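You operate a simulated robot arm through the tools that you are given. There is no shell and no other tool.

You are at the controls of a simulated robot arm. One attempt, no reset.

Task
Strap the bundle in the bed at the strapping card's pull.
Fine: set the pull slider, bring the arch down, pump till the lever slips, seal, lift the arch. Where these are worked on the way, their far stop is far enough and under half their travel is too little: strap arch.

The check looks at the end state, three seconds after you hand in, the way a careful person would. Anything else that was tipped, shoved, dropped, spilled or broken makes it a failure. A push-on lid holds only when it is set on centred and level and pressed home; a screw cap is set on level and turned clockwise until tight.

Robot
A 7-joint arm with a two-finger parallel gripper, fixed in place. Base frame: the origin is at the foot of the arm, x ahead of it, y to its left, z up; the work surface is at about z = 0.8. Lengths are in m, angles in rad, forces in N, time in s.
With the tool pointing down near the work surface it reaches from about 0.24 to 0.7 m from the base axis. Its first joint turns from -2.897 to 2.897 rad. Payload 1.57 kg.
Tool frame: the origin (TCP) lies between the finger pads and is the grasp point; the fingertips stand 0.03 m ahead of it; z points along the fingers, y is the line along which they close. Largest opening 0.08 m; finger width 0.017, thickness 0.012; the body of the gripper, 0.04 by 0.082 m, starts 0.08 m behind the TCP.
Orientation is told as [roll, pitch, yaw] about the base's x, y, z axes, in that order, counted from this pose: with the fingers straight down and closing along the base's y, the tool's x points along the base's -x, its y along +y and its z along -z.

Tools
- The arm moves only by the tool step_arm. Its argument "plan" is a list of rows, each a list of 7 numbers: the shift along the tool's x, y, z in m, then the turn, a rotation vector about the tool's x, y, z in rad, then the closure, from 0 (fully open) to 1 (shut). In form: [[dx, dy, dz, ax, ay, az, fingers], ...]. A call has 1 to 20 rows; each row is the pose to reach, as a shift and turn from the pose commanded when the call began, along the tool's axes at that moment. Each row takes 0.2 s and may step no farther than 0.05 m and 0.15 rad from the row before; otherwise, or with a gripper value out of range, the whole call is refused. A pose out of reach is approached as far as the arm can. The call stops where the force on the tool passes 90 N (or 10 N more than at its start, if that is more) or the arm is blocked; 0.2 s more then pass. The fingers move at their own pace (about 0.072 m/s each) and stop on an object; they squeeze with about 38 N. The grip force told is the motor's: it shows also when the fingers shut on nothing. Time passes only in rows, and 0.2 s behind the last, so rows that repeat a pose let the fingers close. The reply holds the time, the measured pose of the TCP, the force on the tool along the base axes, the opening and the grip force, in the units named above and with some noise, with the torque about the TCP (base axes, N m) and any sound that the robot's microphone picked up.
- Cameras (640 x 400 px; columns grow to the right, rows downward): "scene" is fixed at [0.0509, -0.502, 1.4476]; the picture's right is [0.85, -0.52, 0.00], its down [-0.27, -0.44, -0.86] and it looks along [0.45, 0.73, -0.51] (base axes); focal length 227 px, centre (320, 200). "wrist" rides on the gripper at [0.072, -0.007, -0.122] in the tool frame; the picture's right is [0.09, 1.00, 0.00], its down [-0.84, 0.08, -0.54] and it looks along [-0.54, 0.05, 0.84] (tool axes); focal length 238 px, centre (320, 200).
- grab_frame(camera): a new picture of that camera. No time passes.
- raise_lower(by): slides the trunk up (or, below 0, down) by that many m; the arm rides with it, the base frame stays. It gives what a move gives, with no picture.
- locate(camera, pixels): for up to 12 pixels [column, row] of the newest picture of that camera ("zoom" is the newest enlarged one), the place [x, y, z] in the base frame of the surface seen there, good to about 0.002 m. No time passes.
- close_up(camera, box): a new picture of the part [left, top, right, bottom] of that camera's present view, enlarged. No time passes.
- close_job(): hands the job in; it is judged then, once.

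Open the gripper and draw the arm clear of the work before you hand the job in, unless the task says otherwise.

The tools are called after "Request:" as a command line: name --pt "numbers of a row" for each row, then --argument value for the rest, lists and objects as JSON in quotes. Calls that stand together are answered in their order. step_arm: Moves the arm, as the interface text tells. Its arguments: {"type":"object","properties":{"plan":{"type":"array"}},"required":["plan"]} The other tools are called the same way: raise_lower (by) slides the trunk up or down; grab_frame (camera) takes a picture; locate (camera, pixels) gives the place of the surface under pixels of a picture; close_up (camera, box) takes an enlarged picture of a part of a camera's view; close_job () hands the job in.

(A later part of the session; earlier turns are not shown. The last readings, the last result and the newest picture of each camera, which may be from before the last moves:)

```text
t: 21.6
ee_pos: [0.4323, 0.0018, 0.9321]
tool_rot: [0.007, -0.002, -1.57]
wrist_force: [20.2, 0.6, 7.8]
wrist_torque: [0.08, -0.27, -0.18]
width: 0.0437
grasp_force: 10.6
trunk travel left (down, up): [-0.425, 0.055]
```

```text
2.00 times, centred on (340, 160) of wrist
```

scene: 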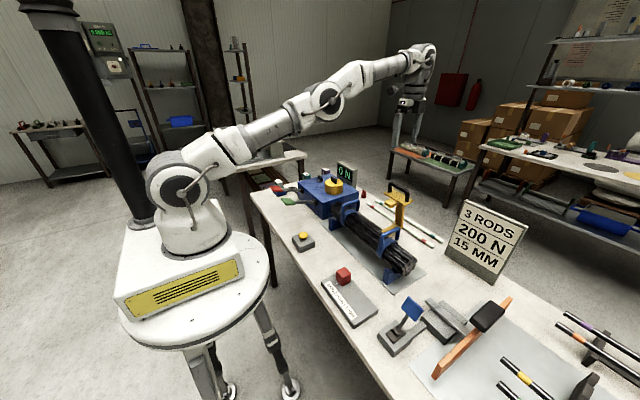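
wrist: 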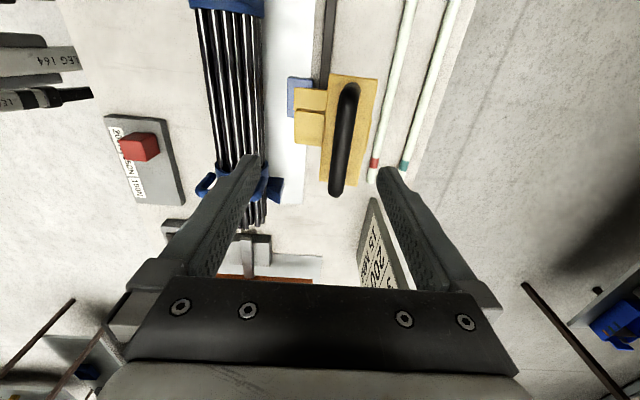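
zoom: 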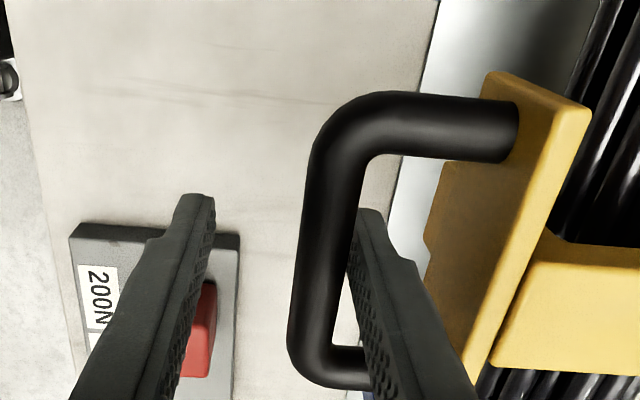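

Force rose to ~20 N in x and the finger gave way: the arch may be at its stop. I locate bar, plate and post to read its angle.

Request:
locate --camera "zoom" --pixels '[[330, 250], [335, 170], [420, 120], [500, 125], [585, 110], [490, 75], [500, 250], [560, 270], [630, 260], [580, 350]]'

Request:
close_up --camera "scene" --box '[340, 180, 420, 260]'

```text
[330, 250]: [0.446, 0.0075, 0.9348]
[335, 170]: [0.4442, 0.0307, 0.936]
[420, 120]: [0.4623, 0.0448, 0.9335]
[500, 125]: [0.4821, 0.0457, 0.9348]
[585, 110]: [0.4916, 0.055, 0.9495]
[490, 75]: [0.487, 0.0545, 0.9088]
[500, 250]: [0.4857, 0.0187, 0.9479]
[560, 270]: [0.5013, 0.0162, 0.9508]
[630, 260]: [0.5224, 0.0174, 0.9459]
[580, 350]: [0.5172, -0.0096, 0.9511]
```

```text
5.00 times, centred on (380, 220) of scene
```

zoom: 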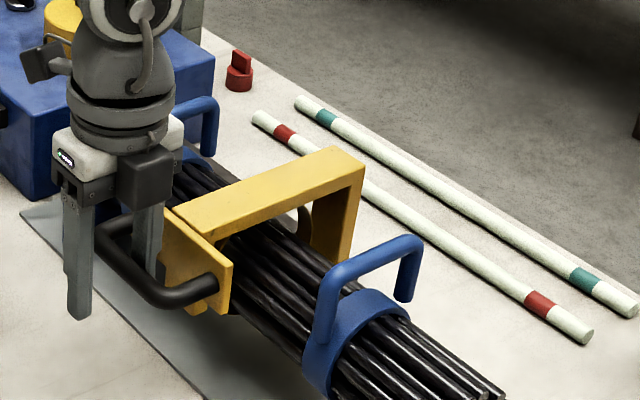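

The post is now level (z≈0.951) and the plate vertical, so the arch is down or almost. I relieve the finger, rise clear, and see whether it stays.

Request:
step_arm --pt "0 0.008 0 0 0 0 0.5" --pt "0 0.009 0 0 0 0 0.5" --pt "0 0.009 -0.02 0 0 0 0.5" --pt "0 0.009 -0.04 0 0 0 0.5" --pt "0 0.009 -0.08 0 0 0 0.5" --pt "0 0.009 -0.1 0 0 0 1" --pt "0 0.009 -0.1 0 0 0 1" --pt "0 0.009 -0.1 0 0 0 1"

Request:
close_up --camera "scene" --box '[300, 130, 450, 270]'

Request:
grab_frame --camera "wrist"

```text
t: 23.4
ee_pos: [0.4347, 0.0001, 1.0323]
tool_rot: [0.0, 0.001, -1.571]
wrist_force: [0.2, 0.5, -0.1]
wrist_torque: [0.03, 0.03, -0.02]
width: 0.0
grasp_force: 21.2
trunk travel left (down, up): [-0.425, 0.055]
```

```text
2.86 times, centred on (375, 200) of scene
```

zoom: 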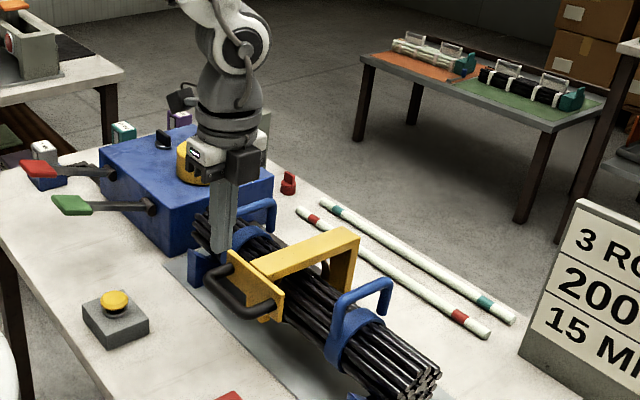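

```text
taken
```

wrist: 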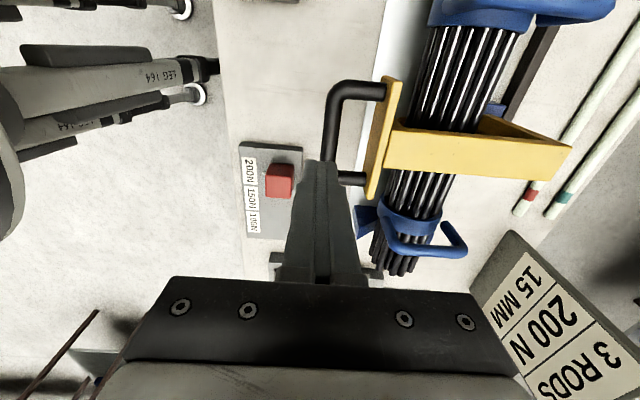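

The arch stays down. I locate the handle bar ([332,120] in wrist) and inspect a dark curve behind the arch in the scene view.

Request:
locate --camera "wrist" --pixels '[[331, 110], [329, 140], [360, 86], [350, 180], [392, 90], [375, 190], [420, 150], [480, 150], [550, 155]]'

Request:
close_up --camera "scene" --box '[370, 195, 430, 250]'

```text
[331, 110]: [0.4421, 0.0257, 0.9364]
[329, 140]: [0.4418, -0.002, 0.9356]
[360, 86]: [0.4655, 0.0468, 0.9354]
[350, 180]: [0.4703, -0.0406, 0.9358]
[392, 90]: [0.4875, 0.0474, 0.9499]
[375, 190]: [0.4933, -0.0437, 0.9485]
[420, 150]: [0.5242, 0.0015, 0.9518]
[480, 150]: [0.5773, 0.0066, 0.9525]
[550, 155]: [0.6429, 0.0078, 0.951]
```

```text
7.27 times, centred on (400, 222) of scene
```

zoom: 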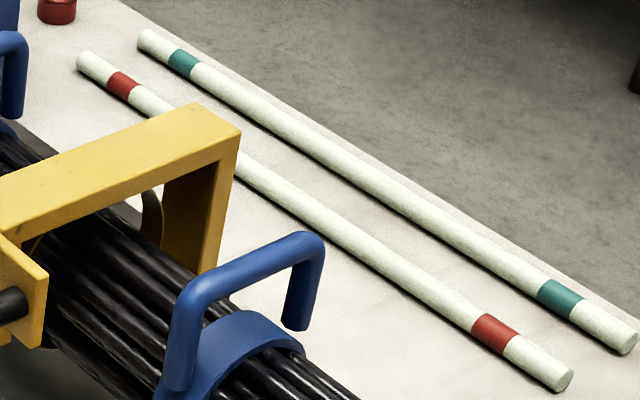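

The arch post is level (z≈0.952) over the bundle, and a loose dark strap loop now shows around the bundle – arch is down. I now move with closed fingers above the green lever paddle at (0.377, 0.308, 0.928).

Request:
step_arm --pt "0 0 -0.04 0 0 0 1" --pt "0.04 -0.007 -0.06 0 0 0 1" --pt "0.08 -0.014 -0.06 0 0 0 1" --pt "0.12 -0.021 -0.06 0 0 0 1" --pt "0.16 -0.028 -0.06 0 0 0 1" --pt "0.2 -0.035 -0.06 0 0 0 1" --pt "0.24 -0.042 -0.06 0 0 0 1" --pt "0.28 -0.05 -0.06 0 0 0 1" --pt "0.308 -0.057 -0.06 0 0 0 1" --pt "0.308 -0.057 -0.03 0 0 0 1"

Request:
close_up --camera "scene" --box '[240, 130, 400, 240]'

Request:
grab_frame --camera "wrist"

```text
t: 25.6
ee_pos: [0.3803, 0.3087, 1.0606]
tool_rot: [-0.001, -0.001, -1.571]
wrist_force: [-0.1, -0.9, -0.6]
wrist_torque: [0.0, -0.03, 0.0]
width: 0.0
grasp_force: 21.7
trunk travel left (down, up): [-0.425, 0.055]
```

```text
3.64 times, centred on (320, 185) of scene
```

zoom: 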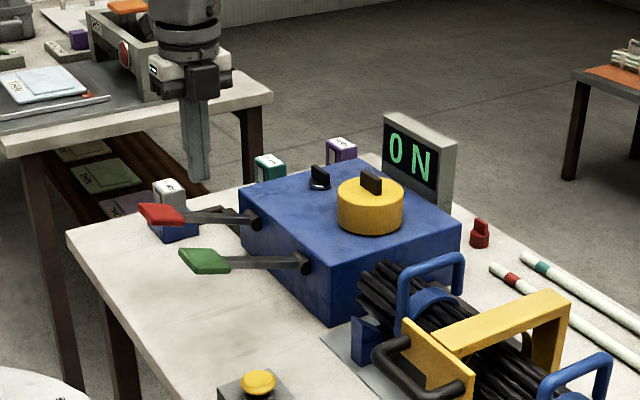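

```text
taken
```

wrist: 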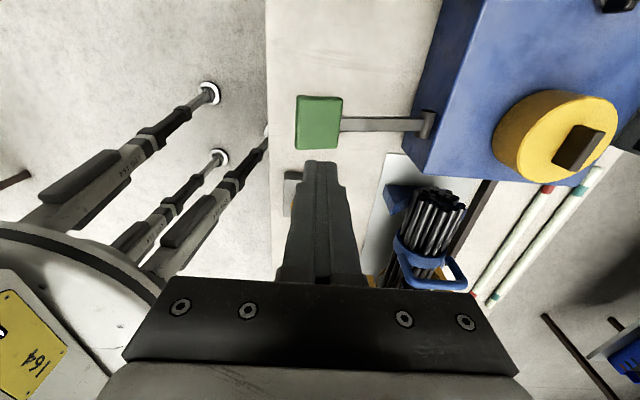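

The wrist view shows the green paddle at [318,122] and its hinge at [428,125]. I locate the paddle corners before pressing.

Request:
locate --camera "wrist" --pixels '[[318, 122], [300, 100], [338, 100], [298, 145], [335, 147], [380, 125], [428, 125], [432, 115], [470, 90], [290, 200]]'

Request:
locate --camera "zoom" --pixels '[[205, 260], [162, 213], [260, 262], [305, 263], [255, 220], [370, 185], [320, 175], [480, 235], [175, 195], [258, 382]]'

```text
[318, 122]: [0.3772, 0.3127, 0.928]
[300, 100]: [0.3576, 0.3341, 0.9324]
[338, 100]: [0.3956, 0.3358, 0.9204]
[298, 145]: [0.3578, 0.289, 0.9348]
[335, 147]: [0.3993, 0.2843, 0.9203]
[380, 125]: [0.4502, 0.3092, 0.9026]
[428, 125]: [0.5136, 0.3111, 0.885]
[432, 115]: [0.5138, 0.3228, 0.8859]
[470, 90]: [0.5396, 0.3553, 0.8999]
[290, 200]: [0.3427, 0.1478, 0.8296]
```

```text
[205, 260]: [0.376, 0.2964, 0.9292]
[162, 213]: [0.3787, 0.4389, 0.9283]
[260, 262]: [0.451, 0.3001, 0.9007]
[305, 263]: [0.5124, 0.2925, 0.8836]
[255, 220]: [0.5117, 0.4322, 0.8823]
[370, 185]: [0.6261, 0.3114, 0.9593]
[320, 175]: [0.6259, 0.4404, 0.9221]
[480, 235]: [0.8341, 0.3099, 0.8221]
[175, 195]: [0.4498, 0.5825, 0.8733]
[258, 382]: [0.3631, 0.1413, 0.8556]
```

Paddle centre (0.377, 0.310, 0.928), pivot (0.515, 0.31, 0.88). I descend and press only ~15 mm at first to feel which lever this is and watch the display.

Request:
step_arm --pt "0.002 -0.004 0.045 0 0 0 1" --pt "0.002 -0.004 0.085 0 0 0 1" --pt "0.002 -0.004 0.0986 0 0 0 1" --pt "0.002 -0.004 0.105 0 0 0 1" --pt "0.002 -0.004 0.112 0 0 0 1" --pt "0.002 -0.004 0.118 0 0 0 1"

Request:
close_up --camera "scene" --box '[240, 130, 400, 240]'

```text
t: 27.0
ee_pos: [0.3774, 0.3112, 0.9434]
tool_rot: [0.001, -0.001, -1.571]
wrist_force: [-1.7, 0.0, 2.6]
wrist_torque: [0.02, 0.06, 0.0]
width: 0.0
grasp_force: 21.1
trunk travel left (down, up): [-0.425, 0.055]
```

```text
3.64 times, centred on (320, 185) of scene
```

zoom: 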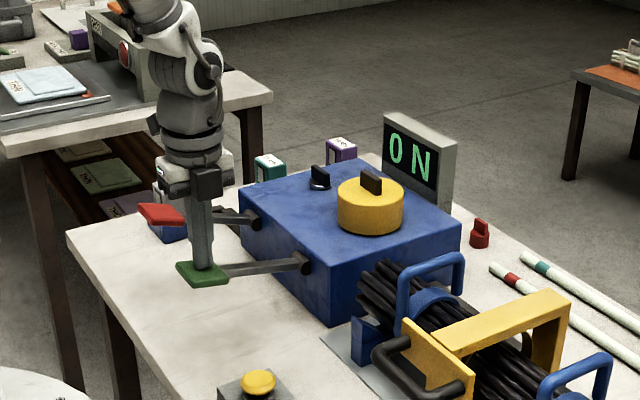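

At 15 mm press the force is just 2.6 N and the display still shows 0 N. I lift off to see if the green lever springs back.

Request:
step_arm --pt "0 0 -0.02 0 0 0 1" --pt "0 0 -0.05 0 0 0 1" --pt "0 0 -0.09 0 0 0 1" --pt "0 0 -0.12 0 0 0 1"

Request:
close_up --camera "scene" --box '[240, 130, 400, 240]'

Request:
close_up --camera "wrist" --box '[260, 60, 640, 280]'

```text
t: 28.0
ee_pos: [0.3759, 0.3085, 1.0637]
tool_rot: [0.0, 0.001, -1.572]
wrist_force: [0.3, 0.0, -0.4]
wrist_torque: [-0.02, -0.01, -0.01]
width: 0.0001
grasp_force: 20.9
trunk travel left (down, up): [-0.425, 0.055]
```

```text
3.64 times, centred on (320, 185) of scene
```

zoom: 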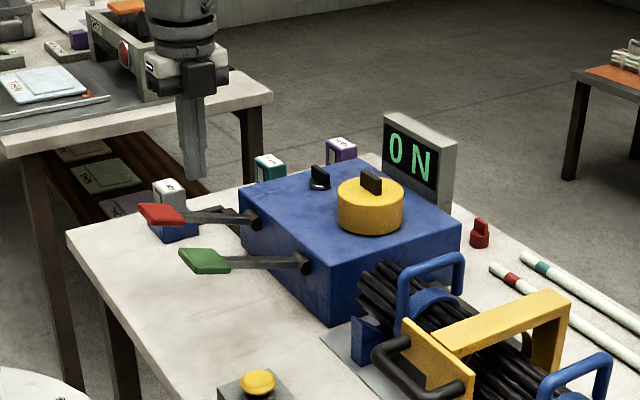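

```text
1.68 times, centred on (450, 170) of wrist
```

zoom: 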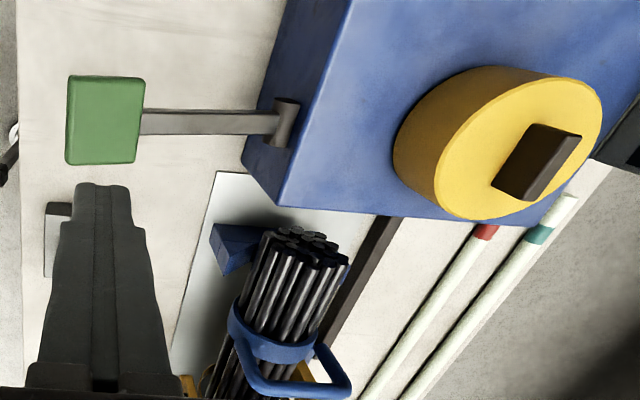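

The green lever springs back up. Now the same light test on the red lever (paddle ≈ (0.377, 0.444, 0.928)).

Request:
step_arm --pt "0.045 0 0 0 0 0 1" --pt "0.09 0 0 0 0 0 1" --pt "0.134 0 0 0 0 0 1"

Request:
grab_frame --camera "wrist"

```text
t: 28.8
ee_pos: [0.3779, 0.4441, 1.0637]
tool_rot: [0.0, 0.0, -1.571]
wrist_force: [-0.4, 0.0, 0.1]
wrist_torque: [-0.02, 0.03, -0.01]
width: 0.0002
grasp_force: 21.7
trunk travel left (down, up): [-0.425, 0.055]
```

```text
taken
```

wrist: 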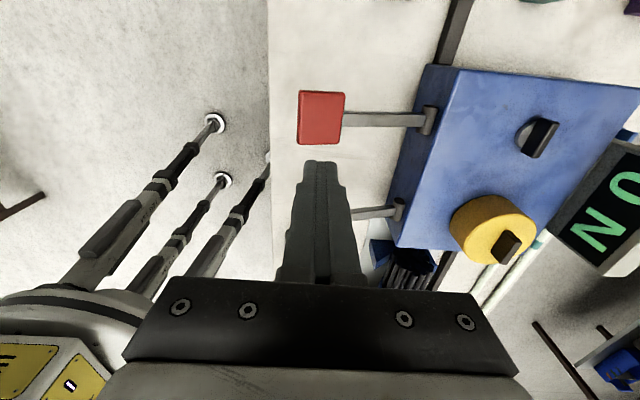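

Request:
locate --camera "wrist" --pixels '[[320, 117], [302, 95], [341, 97], [302, 140], [338, 142], [380, 118], [430, 120]]'

```text
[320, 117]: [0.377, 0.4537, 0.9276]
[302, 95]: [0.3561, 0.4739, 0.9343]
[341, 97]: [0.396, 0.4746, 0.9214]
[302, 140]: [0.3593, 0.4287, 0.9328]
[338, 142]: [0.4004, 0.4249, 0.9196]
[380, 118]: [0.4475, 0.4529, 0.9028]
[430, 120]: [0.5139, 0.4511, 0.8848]
```

Red paddle centre is (0.377, 0.450, 0.928). I press it lightly, ~15 mm, the same way and compare.

Request:
step_arm --pt "0.006 0 0.045 0 0 0 1" --pt "0.006 0 0.085 0 0 0 1" --pt "0.006 0 0.1 0 0 0 1" --pt "0.006 0 0.107 0 0 0 1" --pt "0.006 0 0.114 0 0 0 1" --pt "0.006 0 0.1205 0 0 0 1"

Request:
close_up --camera "scene" --box '[240, 130, 400, 240]'

```text
t: 30.2
ee_pos: [0.376, 0.4506, 0.9425]
tool_rot: [0.0, -0.001, -1.571]
wrist_force: [-1.7, 1.5, 3.3]
wrist_torque: [0.01, 0.07, -0.01]
width: 0.0001
grasp_force: 21.7
trunk travel left (down, up): [-0.425, 0.055]
```

```text
3.64 times, centred on (320, 185) of scene
```

zoom: 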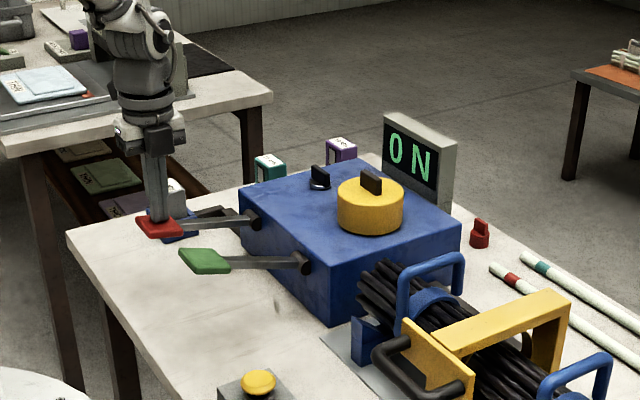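

Same feel, display still 0 N, so both levers are alike. I lift off and take close views of the blue box, dial and knob for any marks before committing to a full stroke.

Request:
step_arm --pt "0 0 -0.03 0 0 0 1" --pt "0 0 -0.07 0 0 0 1" --pt "0 0 -0.12 0 0 0 1" --pt "0 0 -0.16 0 0 0 1" --pt "0 0 -0.2 0 0 0 1"

Request:
close_up --camera "wrist" --box '[360, 0, 640, 280]'

Request:
close_up --camera "scene" --box '[295, 160, 365, 210]'

Request:
close_up --camera "scene" --box '[265, 170, 325, 215]'

```text
t: 31.4
ee_pos: [0.3744, 0.4505, 1.1441]
tool_rot: [-0.001, -0.001, -1.568]
wrist_force: [-0.5, 0.7, 0.7]
wrist_torque: [-0.01, -0.03, -0.03]
width: 0.0001
grasp_force: 21.6
trunk travel left (down, up): [-0.425, 0.055]
```

```text
1.43 times, centred on (500, 140) of wrist
```

zoom: 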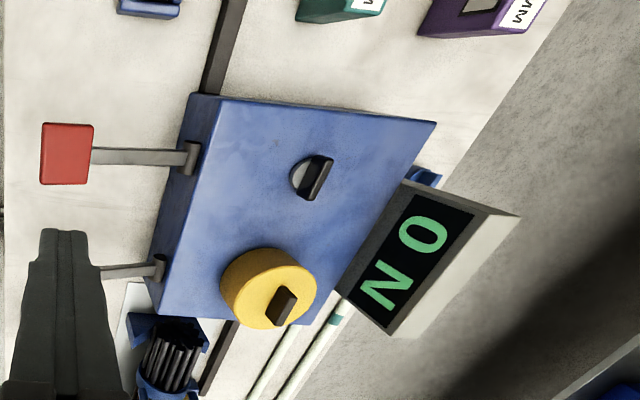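

```text
8.00 times, centred on (330, 185) of scene
```

zoom: 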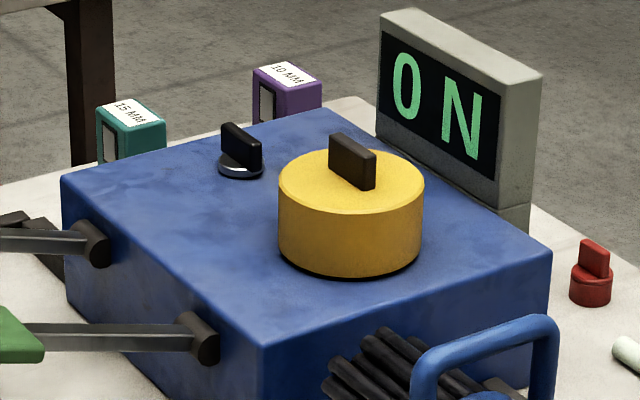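

```text
8.89 times, centred on (295, 192) of scene
```

zoom: 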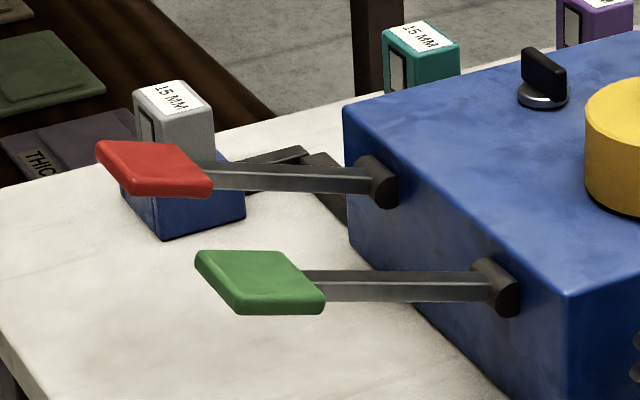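

No labels on the box; the 15 MM cassette is loaded. Green (nearest the bundle) is the likely pump; I go over it and press in stages while watching the display.

Request:
step_arm --pt "-0.045 0 0.02 0 0 0 1" --pt "-0.09 0 0.04 0 0 0 1" --pt "-0.135 0 0.06 0 0 0 1" --pt "-0.14 0.001 0.1 0 0 0 1" --pt "-0.14 0.001 0.14 0 0 0 1" --pt "-0.14 0.001 0.175 0 0 0 1" --pt "-0.14 0.001 0.185 0 0 0 1" --pt "-0.14 0.001 0.195 0 0 0 1" --pt "-0.14 0.001 0.205 0 0 0 1" --pt "-0.14 0.001 0.213 0 0 0 1"

Request:
close_up --camera "scene" --box '[240, 130, 400, 240]'

```text
t: 33.6
ee_pos: [0.377, 0.3109, 0.9315]
tool_rot: [0.0, 0.0, -1.572]
wrist_force: [-2.3, 0.5, 2.3]
wrist_torque: [0.02, 0.1, 0.01]
width: 0.0
grasp_force: 21.3
trunk travel left (down, up): [-0.425, 0.055]
```

```text
3.64 times, centred on (320, 185) of scene
```

zoom: 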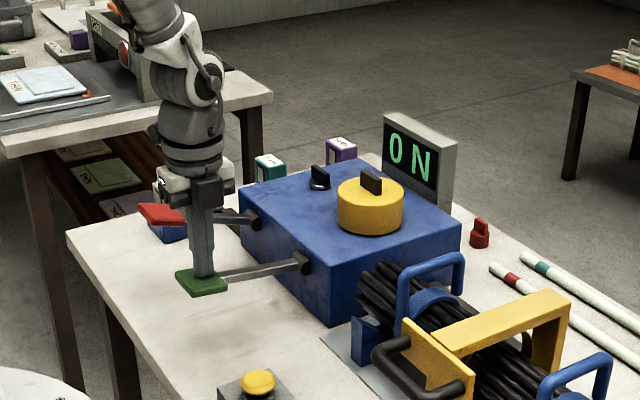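

At 27 mm press: 2.3 N and still 0 N. I press further in small steps and listen for clicks.

Request:
step_arm --pt "0 0 0.006 0 0 0 1" --pt "0 0 0.012 0 0 0 1" --pt "0 0 0.017 0 0 0 1"

Request:
close_up --camera "scene" --box '[240, 130, 400, 240]'

```text
t: 34.4
ee_pos: [0.3757, 0.3106, 0.9129]
tool_rot: [0.001, 0.001, -1.572]
wrist_force: [-2.2, -0.7, 4.4]
wrist_torque: [-0.02, 0.12, -0.01]
width: 0.0001
grasp_force: 21.4
trunk travel left (down, up): [-0.425, 0.055]
```

```text
3.64 times, centred on (320, 185) of scene
```

zoom: 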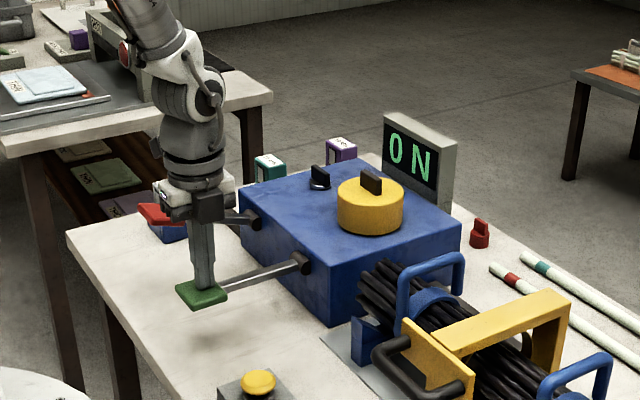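

At 45 mm the lever is level, still 0 N with 4.4 N force. Before going deeper, I test the red lever to this same depth for comparison: lift off green and move over red.

Request:
step_arm --pt "0 0 -0.04 0 0 0 1" --pt "0 0 -0.08 0 0 0 1" --pt "0 0 -0.12 0 0 0 1" --pt "0.045 0 -0.13 0 0 0 1" --pt "0.09 0 -0.13 0 0 0 1" --pt "0.135 0 -0.12 0 0 0 1" --pt "0.14 0 -0.08 0 0 0 1" --pt "0.14 0 -0.048 0 0 0 1" --pt "0.14 0 -0.038 0 0 0 1" --pt "0.14 0 -0.028 0 0 0 1" --pt "0.14 0 -0.018 0 0 0 1"

Request:
close_up --camera "scene" --box '[240, 130, 400, 240]'

```text
t: 36.8
ee_pos: [0.3747, 0.4514, 0.9312]
tool_rot: [-0.001, 0.0, -1.57]
wrist_force: [-2.0, 0.5, 2.8]
wrist_torque: [0.03, 0.08, 0.01]
width: 0.0001
grasp_force: 21.5
trunk travel left (down, up): [-0.425, 0.055]
```

```text
3.64 times, centred on (320, 185) of scene
```

zoom: 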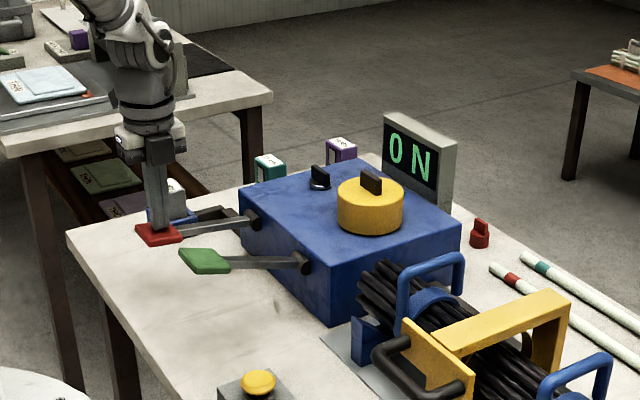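

Red at 27 mm: same feel, 0 N. I take it to the same 44 mm as green.

Request:
step_arm --pt "0 0 0.006 0 0 0 1" --pt "0 0 0.012 0 0 0 1" --pt "0 0 0.016 0 0 0 1"

Request:
close_up --camera "scene" --box '[240, 130, 400, 240]'

```text
t: 37.6
ee_pos: [0.3751, 0.4503, 0.9156]
tool_rot: [-0.003, 0.0, -1.57]
wrist_force: [-3.9, -0.5, 2.4]
wrist_torque: [-0.01, 0.13, 0.01]
width: 0.0
grasp_force: 21.3
trunk travel left (down, up): [-0.425, 0.055]
```

```text
3.64 times, centred on (320, 185) of scene
```

zoom: 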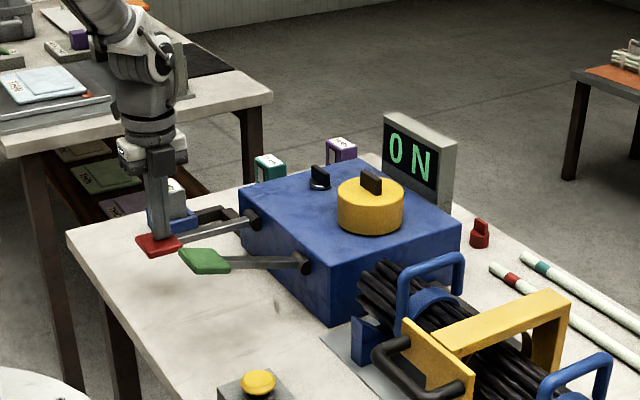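

No difference either, so the levers count only deeper strokes. I go back to green (most likely the pump) and press it deeper in stages.

Request:
step_arm --pt "0 0 -0.04 0 0 0 1" --pt "0 0 -0.08 0 0 0 1" --pt "0 0 -0.12 0 0 0 1" --pt "-0.045 0 -0.13 0 0 0 1" --pt "-0.09 0 -0.13 0 0 0 1" --pt "-0.135 0 -0.12 0 0 0 1" --pt "-0.14 0 -0.08 0 0 0 1" --pt "-0.14 0 -0.048 0 0 0 1" --pt "-0.14 0 -0.03 0 0 0 1" --pt "-0.14 0 -0.015 0 0 0 1" --pt "-0.14 0 0.0 0 0 0 1" --pt "-0.14 0 0.01 0 0 0 1"

Request:
close_up --camera "scene" --box '[240, 130, 400, 240]'

```text
t: 40.2
ee_pos: [0.3772, 0.3115, 0.9062]
tool_rot: [0.002, 0.0, -1.572]
wrist_force: [-1.9, 0.3, 4.0]
wrist_torque: [0.03, 0.03, 0.03]
width: 0.0
grasp_force: 21.7
trunk travel left (down, up): [-0.425, 0.055]
```

```text
3.64 times, centred on (320, 185) of scene
```

zoom: 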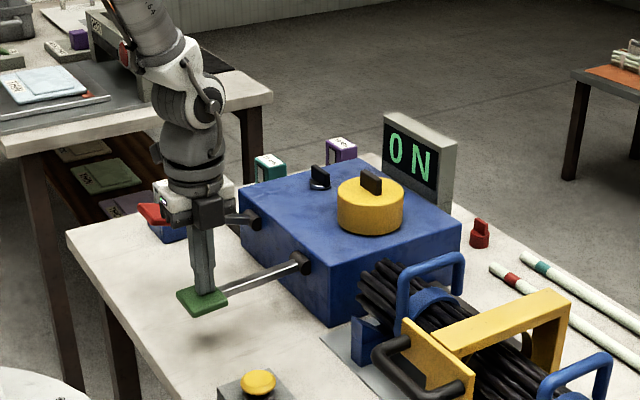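

Pressed 53 mm: still 0 N, 4 N force. I continue in 5–6 mm steps down to the stop.

Request:
step_arm --pt "0 0 0.006 0 0 0 1" --pt "0 0 0.011 0 0 0 1"

Request:
close_up --camera "scene" --box '[240, 130, 400, 240]'

```text
t: 40.8
ee_pos: [0.3773, 0.3105, 0.8948]
tool_rot: [0.002, 0.003, -1.571]
wrist_force: [0.0, 1.4, 4.7]
wrist_torque: [0.05, -0.03, 0.01]
width: 0.0001
grasp_force: 21.6
trunk travel left (down, up): [-0.425, 0.055]
```

```text
3.64 times, centred on (320, 185) of scene
```

zoom: 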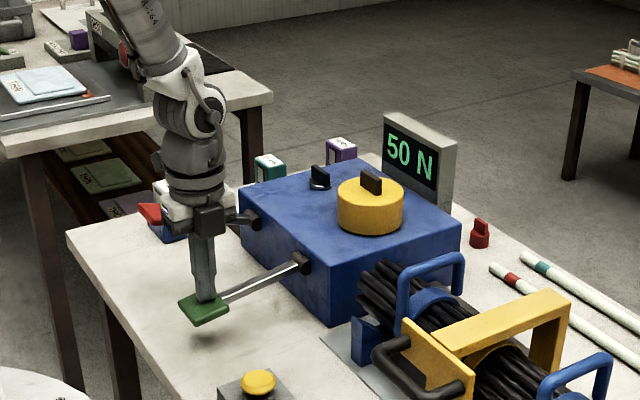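

Display jumped to 50 N: green is the pump, triggering at ~65 mm. I lift to let it return and make a second stroke, then check.

Request:
step_arm --pt "0 0 -0.03 0 0 0 1" --pt "0 0 -0.07 0 0 0 1" --pt "0 0 -0.09 0 0 0 1" --pt "0 0 -0.09 0 0 0 1" --pt "0 0 -0.06 0 0 0 1" --pt "0 0 -0.04 0 0 0 1" --pt "0 0 -0.02 0 0 0 1" --pt "0 0 -0.005 0 0 0 1" --pt "0 0 0.002 0 0 0 1"

Request:
close_up --camera "scene" --box '[240, 130, 400, 240]'

```text
t: 42.8
ee_pos: [0.3758, 0.3118, 0.8911]
tool_rot: [-0.001, 0.0, -1.571]
wrist_force: [-5.2, 1.4, 4.6]
wrist_torque: [0.03, 0.12, 0.02]
width: 0.0002
grasp_force: 22.0
trunk travel left (down, up): [-0.425, 0.055]
```

```text
3.64 times, centred on (320, 185) of scene
```

zoom: 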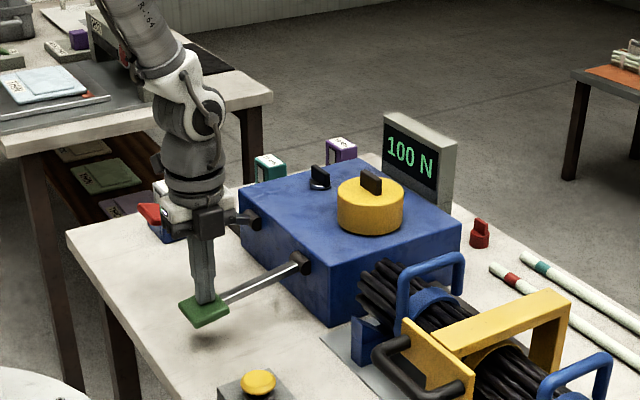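

Display shows 100 N after the second stroke. I make a third stroke.

Request:
step_arm --pt "0 0 -0.03 0 0 0 1" --pt "0 0 -0.07 0 0 0 1" --pt "0 0 -0.09 0 0 0 1" --pt "0 0 -0.09 0 0 0 1" --pt "0 0 -0.06 0 0 0 1" --pt "0 0 -0.04 0 0 0 1" --pt "0 0 -0.02 0 0 0 1" --pt "0 0 -0.005 0 0 0 1" --pt "0 0 0.001 0 0 0 1"

Request:
close_up --camera "scene" --box '[240, 130, 400, 240]'

```text
t: 44.8
ee_pos: [0.3768, 0.3125, 0.893]
tool_rot: [0.001, 0.002, -1.569]
wrist_force: [-3.8, 5.0, 4.2]
wrist_torque: [0.11, 0.06, 0.05]
width: 0.0
grasp_force: 21.8
trunk travel left (down, up): [-0.425, 0.055]
```

```text
3.64 times, centred on (320, 185) of scene
```

zoom: 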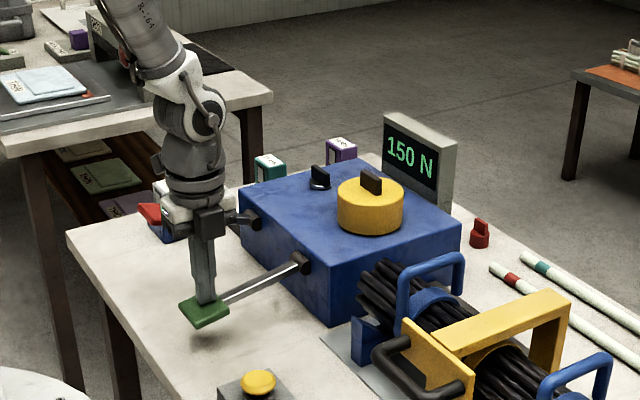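

Display shows 150 N. I make the fourth stroke.

Request:
step_arm --pt "0 0 -0.03 0 0 0 1" --pt "0 0 -0.07 0 0 0 1" --pt "0 0 -0.09 0 0 0 1" --pt "0 0 -0.09 0 0 0 1" --pt "0 0 -0.06 0 0 0 1" --pt "0 0 -0.04 0 0 0 1" --pt "0 0 -0.02 0 0 0 1" --pt "0 0 -0.005 0 0 0 1" --pt "0 0 0.001 0 0 0 1"

Request:
close_up --camera "scene" --box '[240, 130, 400, 240]'

```text
t: 46.8
ee_pos: [0.3781, 0.3115, 0.8898]
tool_rot: [-0.001, 0.001, -1.572]
wrist_force: [-3.1, -1.4, 4.3]
wrist_torque: [-0.04, 0.02, -0.04]
width: 0.0
grasp_force: 21.8
trunk travel left (down, up): [-0.425, 0.055]
```

```text
3.64 times, centred on (320, 185) of scene
```

zoom: 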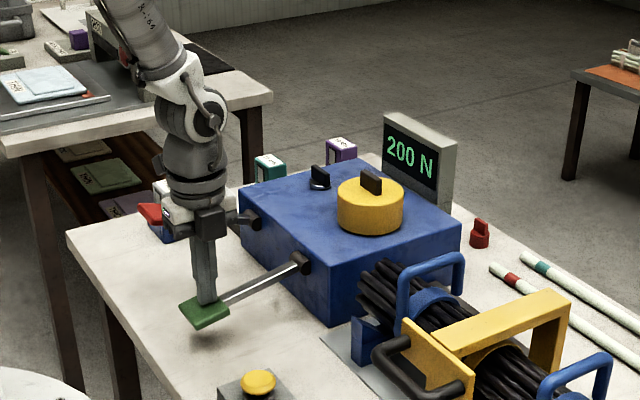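

Display shows 200 N, no slip sound yet. Per the instruction I pump once more to feel/hear the lever slip.

Request:
step_arm --pt "0 0 -0.03 0 0 0 1" --pt "0 0 -0.07 0 0 0 1" --pt "0 0 -0.09 0 0 0 1" --pt "0 0 -0.09 0 0 0 1" --pt "0 0 -0.06 0 0 0 1" --pt "0 0 -0.04 0 0 0 1" --pt "0 0 -0.02 0 0 0 1" --pt "0 0 -0.005 0 0 0 1" --pt "0 0 0.001 0 0 0 1"

Request:
close_up --camera "scene" --box '[240, 130, 400, 240]'

```text
t: 48.8
ee_pos: [0.3765, 0.3097, 0.8883]
tool_rot: [-0.001, 0.001, -1.571]
wrist_force: [-4.9, -1.1, 4.4]
wrist_torque: [0.02, 0.11, 0.02]
width: 0.0001
grasp_force: 21.7
trunk travel left (down, up): [-0.425, 0.055]
```

```text
3.64 times, centred on (320, 185) of scene
```

zoom: 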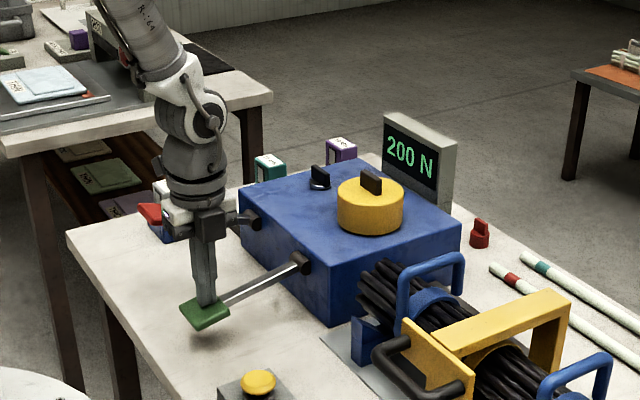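

The display holds at 200 N on the extra stroke: the lever slipped. I release the green lever and move above the red lever (the seal), then look at the strap before pressing.

Request:
step_arm --pt "0 0 -0.04 0 0 0 1" --pt "0 0 -0.08 0 0 0 1" --pt "0 0 -0.12 0 0 0 1" --pt "0.045 0 -0.13 0 0 0 1" --pt "0.09 0 -0.13 0 0 0 1" --pt "0.135 0 -0.12 0 0 0 1" --pt "0.14 0 -0.09 0 0 0 1"

Request:
close_up --camera "scene" --box '[240, 130, 400, 240]'

Request:
close_up --camera "scene" --box '[340, 190, 430, 260]'

```text
t: 50.4
ee_pos: [0.3773, 0.4516, 0.981]
tool_rot: [0.0, 0.002, -1.571]
wrist_force: [-1.2, 0.0, 0.2]
wrist_torque: [0.01, 0.0, 0.02]
width: 0.0004
grasp_force: 21.0
trunk travel left (down, up): [-0.425, 0.055]
```

```text
3.64 times, centred on (320, 185) of scene
```

zoom: 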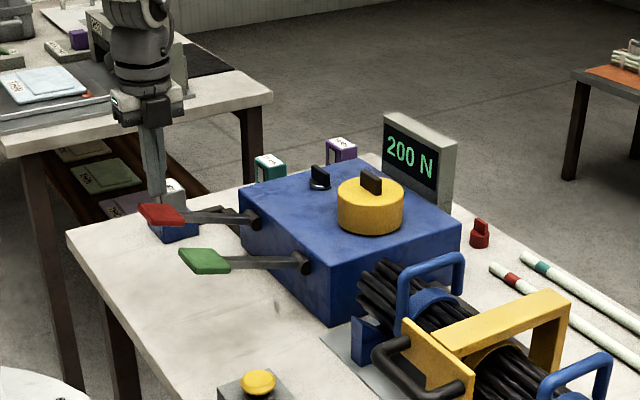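

```text
5.71 times, centred on (385, 225) of scene
```

zoom: 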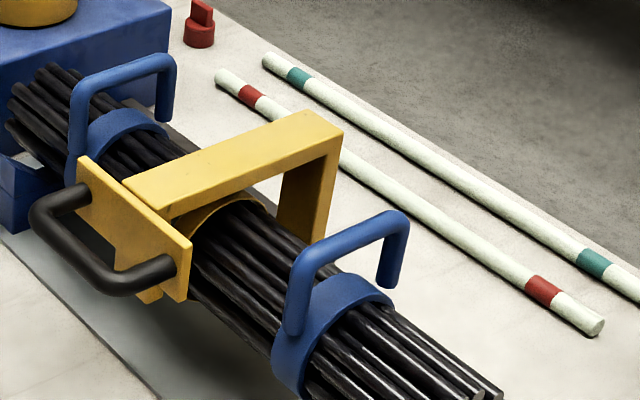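

A yellow strap band is now tight around the bundle under the arch, display 200 N. I press the red lever a full stroke.

Request:
step_arm --pt "0 -0.001 0.025 0 0 0 1" --pt "0 -0.001 0.045 0 0 0 1" --pt "0 -0.001 0.06 0 0 0 1" --pt "0 -0.001 0.072 0 0 0 1" --pt "0 -0.001 0.082 0 0 0 1" --pt "0 -0.001 0.09 0 0 0 1"

Request:
close_up --camera "scene" --box '[240, 130, 400, 240]'

Request:
close_up --camera "scene" --box '[340, 190, 430, 260]'

```text
t: 51.8
ee_pos: [0.3761, 0.4516, 0.8881]
tool_rot: [0.0, 0.0, -1.569]
wrist_force: [-2.4, -0.8, 4.5]
wrist_torque: [-0.06, 0.06, -0.01]
width: 0.0003
grasp_force: 21.0
trunk travel left (down, up): [-0.425, 0.055]
```

```text
3.64 times, centred on (320, 185) of scene
```

zoom: 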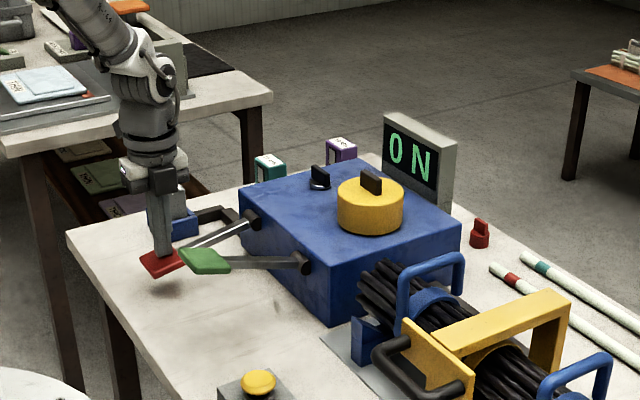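

```text
5.71 times, centred on (385, 225) of scene
```

zoom: 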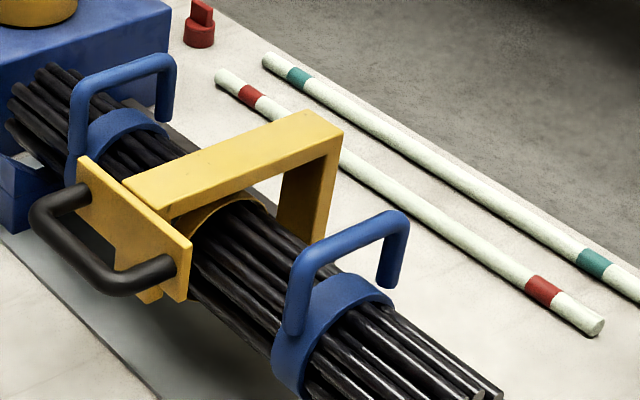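

The display dropped to 0 N while the strap band still looks tight – consistent with sealed and cut, but I need to verify. I lift off the red lever and look closely at the strap.

Request:
step_arm --pt "0 0 -0.04 0 0 0 1" --pt "0 0 -0.08 0 0 0 1" --pt "0 0 -0.12 0 0 0 1" --pt "0 0 -0.16 0 0 0 1" --pt "-0.04 0.005 -0.18 0 0 0 1" --pt "-0.08 0.01 -0.2 0 0 0 1" --pt "-0.12 0.02 -0.2 0 0 0 1" --pt "-0.16 0.03 -0.2 0 0 0 1" --pt "-0.2 0.04 -0.2 0 0 0 1" --pt "-0.24 0.05 -0.2 0 0 0 1"

Request:
grab_frame --camera "wrist"

Request:
close_up --camera "scene" --box '[360, 200, 410, 245]'

Request:
close_up --camera "scene" --box '[240, 130, 400, 240]'

```text
t: 54.0
ee_pos: [0.4253, 0.2103, 1.0881]
tool_rot: [0.0, 0.0, -1.57]
wrist_force: [-1.6, -0.6, -1.0]
wrist_torque: [-0.03, 0.02, -0.01]
width: 0.0003
grasp_force: 21.0
trunk travel left (down, up): [-0.425, 0.055]
```

```text
taken
```

wrist: 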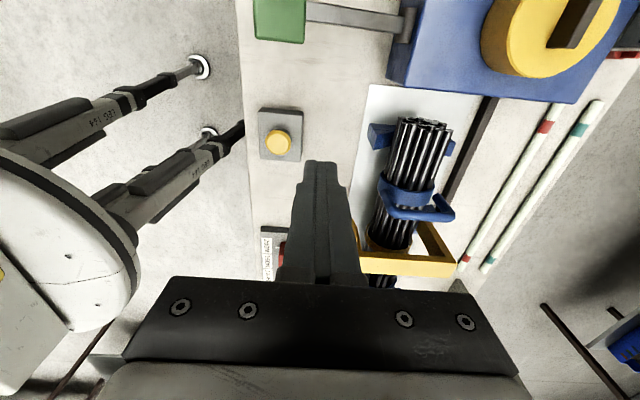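

```text
8.89 times, centred on (385, 222) of scene
```

zoom: 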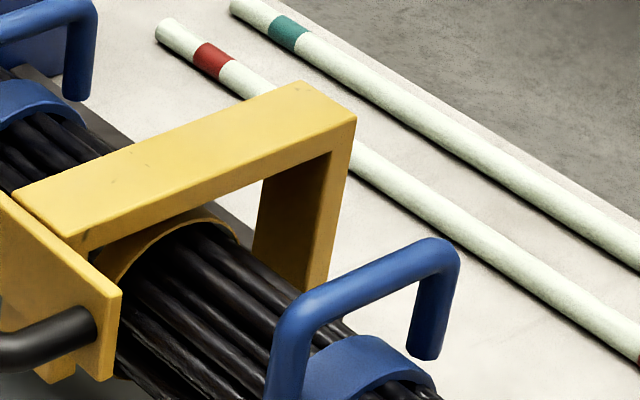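

```text
3.64 times, centred on (320, 185) of scene
```

zoom: 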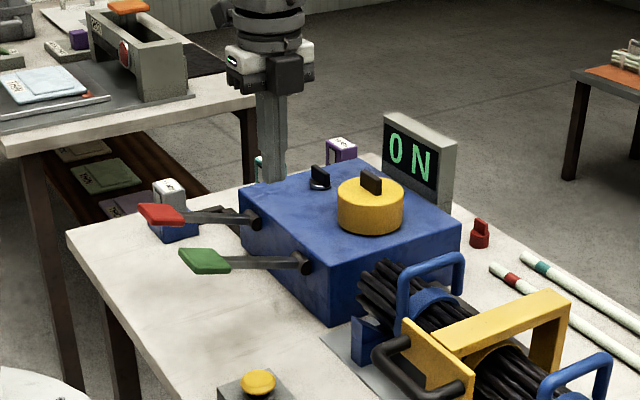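

The levers are back up, the display reads 0 N and the band still hugs the rods. I enlarge the strap in the wrist view to look for the seal.

Request:
close_up --camera "wrist" --box '[350, 170, 470, 290]'

Request:
step_arm --pt "-0.02 -0.03 -0.03 0 0 0 1" --pt "-0.04 -0.06 -0.06 0 0 0 1" --pt "-0.06 -0.08 -0.09 0 0 0 1" --pt "-0.08 -0.08 -0.12 0 0 0 1"

Request:
grab_frame --camera "wrist"

```text
3.33 times, centred on (410, 230) of wrist
```

zoom: 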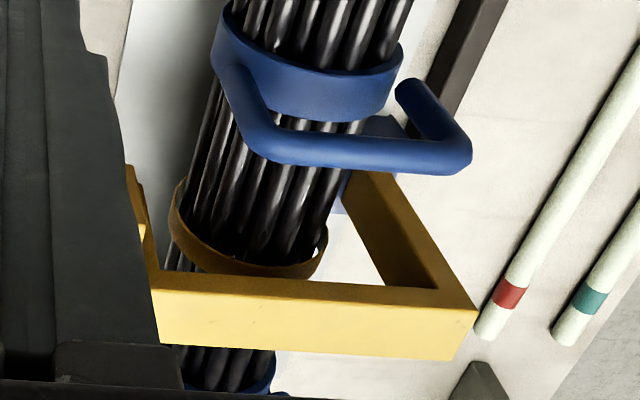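

```text
t: 55.0
ee_pos: [0.3468, 0.1299, 1.2105]
tool_rot: [0.0, 0.0, -1.572]
wrist_force: [-0.1, 0.3, 0.2]
wrist_torque: [0.01, -0.03, -0.01]
width: 0.0
grasp_force: 20.9
trunk travel left (down, up): [-0.425, 0.055]
```

```text
taken
```

wrist: 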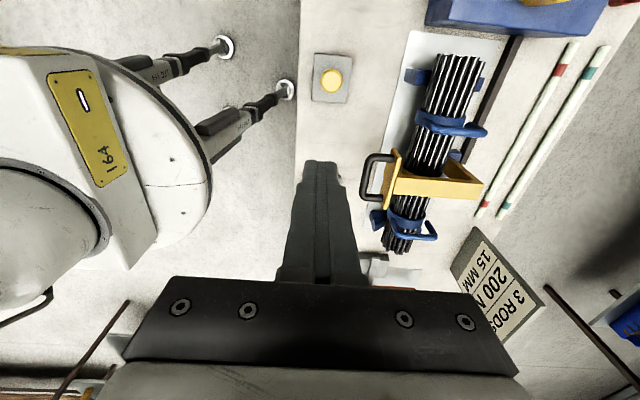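

I compare the strap ring now with the earlier loose state using the same enlarged boxes as at t=23 s and at 200 N.

Request:
close_up --camera "scene" --box '[370, 195, 430, 250]'

Request:
close_up --camera "scene" --box '[300, 130, 450, 270]'

Request:
close_up --camera "scene" --box '[340, 190, 430, 260]'

Request:
close_up --camera "wrist" --box '[340, 110, 500, 270]'

```text
7.27 times, centred on (400, 222) of scene
```

zoom: 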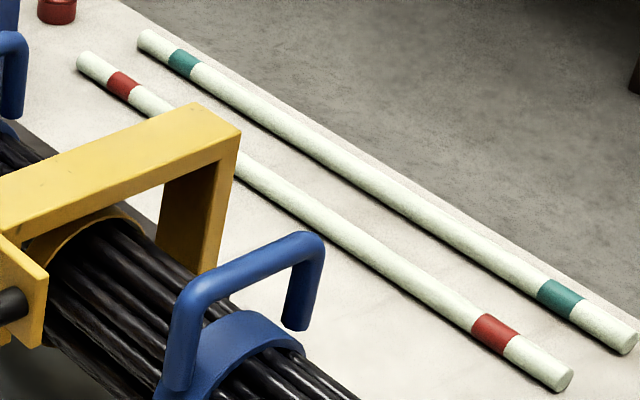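

```text
2.86 times, centred on (375, 200) of scene
```

zoom: 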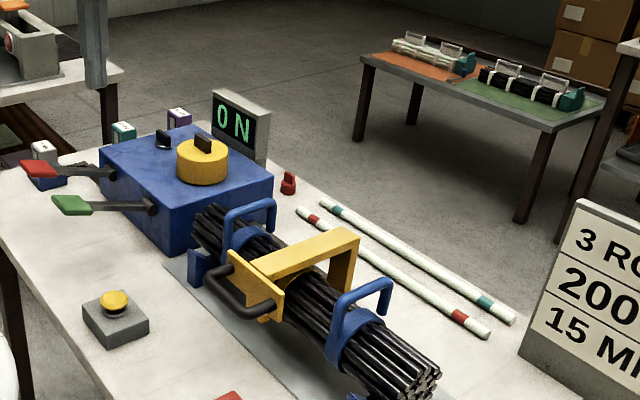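

```text
5.71 times, centred on (385, 225) of scene
```

zoom: 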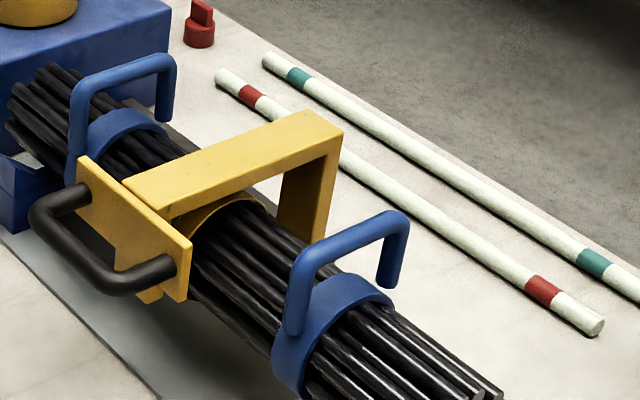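

```text
2.50 times, centred on (420, 190) of wrist
```

zoom: 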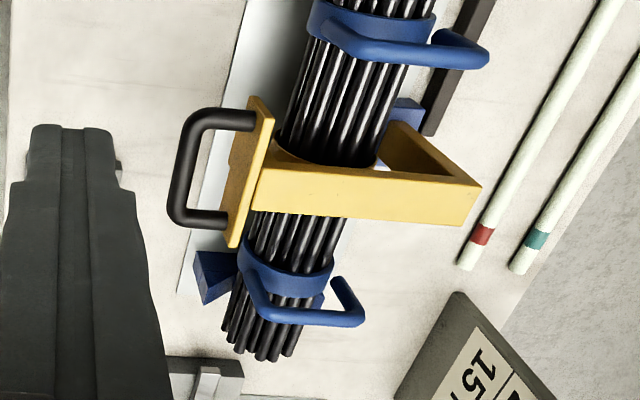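

The band is tight exactly as at 200 N (it was a loose loop at 0 N before), so the red lever sealed it. Now I locate the handle again in the wrist zoom to grip it and lift the arch.

Request:
locate --camera "zoom" --pixels '[[180, 150], [178, 175], [182, 195], [225, 118], [210, 218], [262, 110], [240, 225], [330, 190], [420, 195], [465, 200]]'

```text
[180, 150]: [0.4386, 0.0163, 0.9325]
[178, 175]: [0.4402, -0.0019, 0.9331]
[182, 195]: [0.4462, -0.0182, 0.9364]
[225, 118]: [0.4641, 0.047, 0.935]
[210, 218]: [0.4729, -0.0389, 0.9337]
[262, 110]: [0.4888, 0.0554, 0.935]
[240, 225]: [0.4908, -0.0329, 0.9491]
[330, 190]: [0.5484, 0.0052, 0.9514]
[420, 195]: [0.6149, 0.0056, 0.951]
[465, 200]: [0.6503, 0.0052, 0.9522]
```

Bar centre ≈ (0.445, 0, 0.929). I move above it with the fingers set to a 40 mm opening.

Request:
step_arm --pt "-0.03 0.02 0.02 0 0 0 0.5" --pt "-0.06 0.04 0.05 0 0 0 0.5" --pt "-0.09 0.065 0.08 0 0 0 0.5" --pt "-0.12 0.085 0.11 0 0 0 0.5" --pt "-0.131 0.098 0.15 0 0 0 0.5" --pt "-0.131 0.098 0.17 0 0 0 0.5"

Request:
grab_frame --camera "wrist"

```text
t: 56.4
ee_pos: [0.4439, 0.0002, 1.0383]
tool_rot: [-0.001, 0.001, -1.572]
wrist_force: [0.1, -0.8, 0.4]
wrist_torque: [0.0, 0.0, -0.01]
width: 0.0401
grasp_force: 0.0
trunk travel left (down, up): [-0.425, 0.055]
```

```text
taken
```

wrist: 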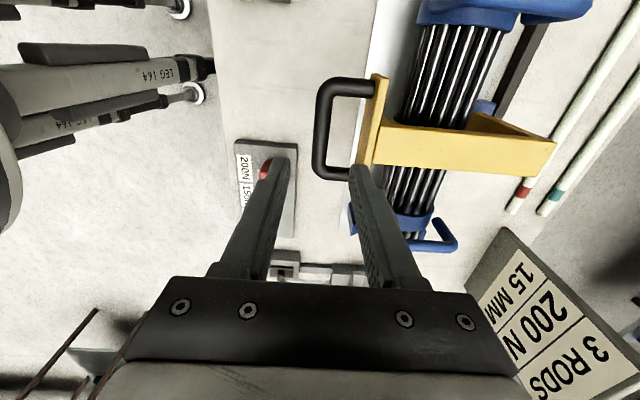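

The bar is at [322,125], between the finger columns. I locate it once more, then descend.

Request:
locate --camera "wrist" --pixels '[[322, 110], [320, 135], [326, 150], [376, 100], [362, 160], [350, 87]]'

Request:
step_arm --pt "0 0.001 0.03 0 0 0 0.5" --pt "0 0.001 0.06 0 0 0 0.5" --pt "0 0.001 0.075 0 0 0 0.5"

Request:
grab_frame --camera "wrist"

```text
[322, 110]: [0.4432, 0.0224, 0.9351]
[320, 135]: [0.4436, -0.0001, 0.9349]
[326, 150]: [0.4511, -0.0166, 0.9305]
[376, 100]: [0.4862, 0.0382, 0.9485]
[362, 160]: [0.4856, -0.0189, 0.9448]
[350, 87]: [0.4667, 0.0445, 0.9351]
```

```text
t: 57.2
ee_pos: [0.4454, -0.0011, 0.9647]
tool_rot: [-0.002, 0.0, -1.57]
wrist_force: [0.5, -0.3, -0.1]
wrist_torque: [0.0, 0.01, 0.02]
width: 0.0399
grasp_force: 0.1
trunk travel left (down, up): [-0.425, 0.055]
```

```text
taken
```

wrist: 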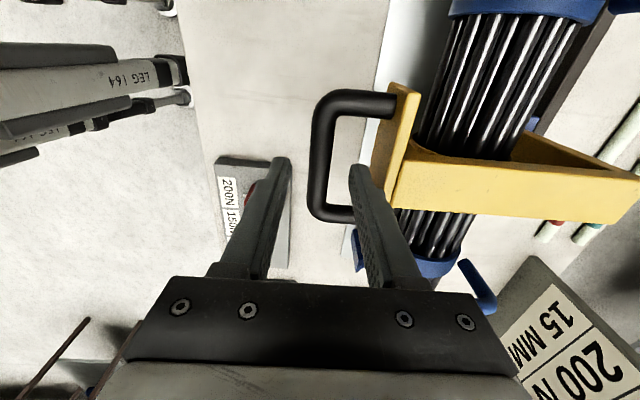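

The fingers straddle the bar well. I descend to z≈0.937 and close on the bar.

Request:
step_arm --pt "0 0 0.015 0 0 0 0.5" --pt "0 0 0.027 0 0 0 0.5" --pt "0 0 0.027 0 0 0 1" --pt "0 0 0.027 0 0 0 1" --pt "0 0 0.027 0 0 0 1"

Request:
close_up --camera "wrist" --box '[220, 60, 460, 260]'

```text
t: 58.4
ee_pos: [0.4464, -0.0009, 0.9374]
tool_rot: [0.002, -0.001, -1.573]
wrist_force: [8.4, 0.5, -2.5]
wrist_torque: [-0.01, -0.14, -0.53]
width: 0.016
grasp_force: 31.9
trunk travel left (down, up): [-0.425, 0.055]
```

```text
2.00 times, centred on (340, 160) of wrist
```

zoom: 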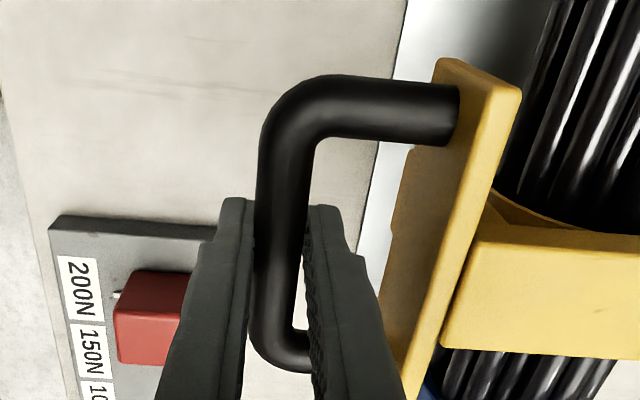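

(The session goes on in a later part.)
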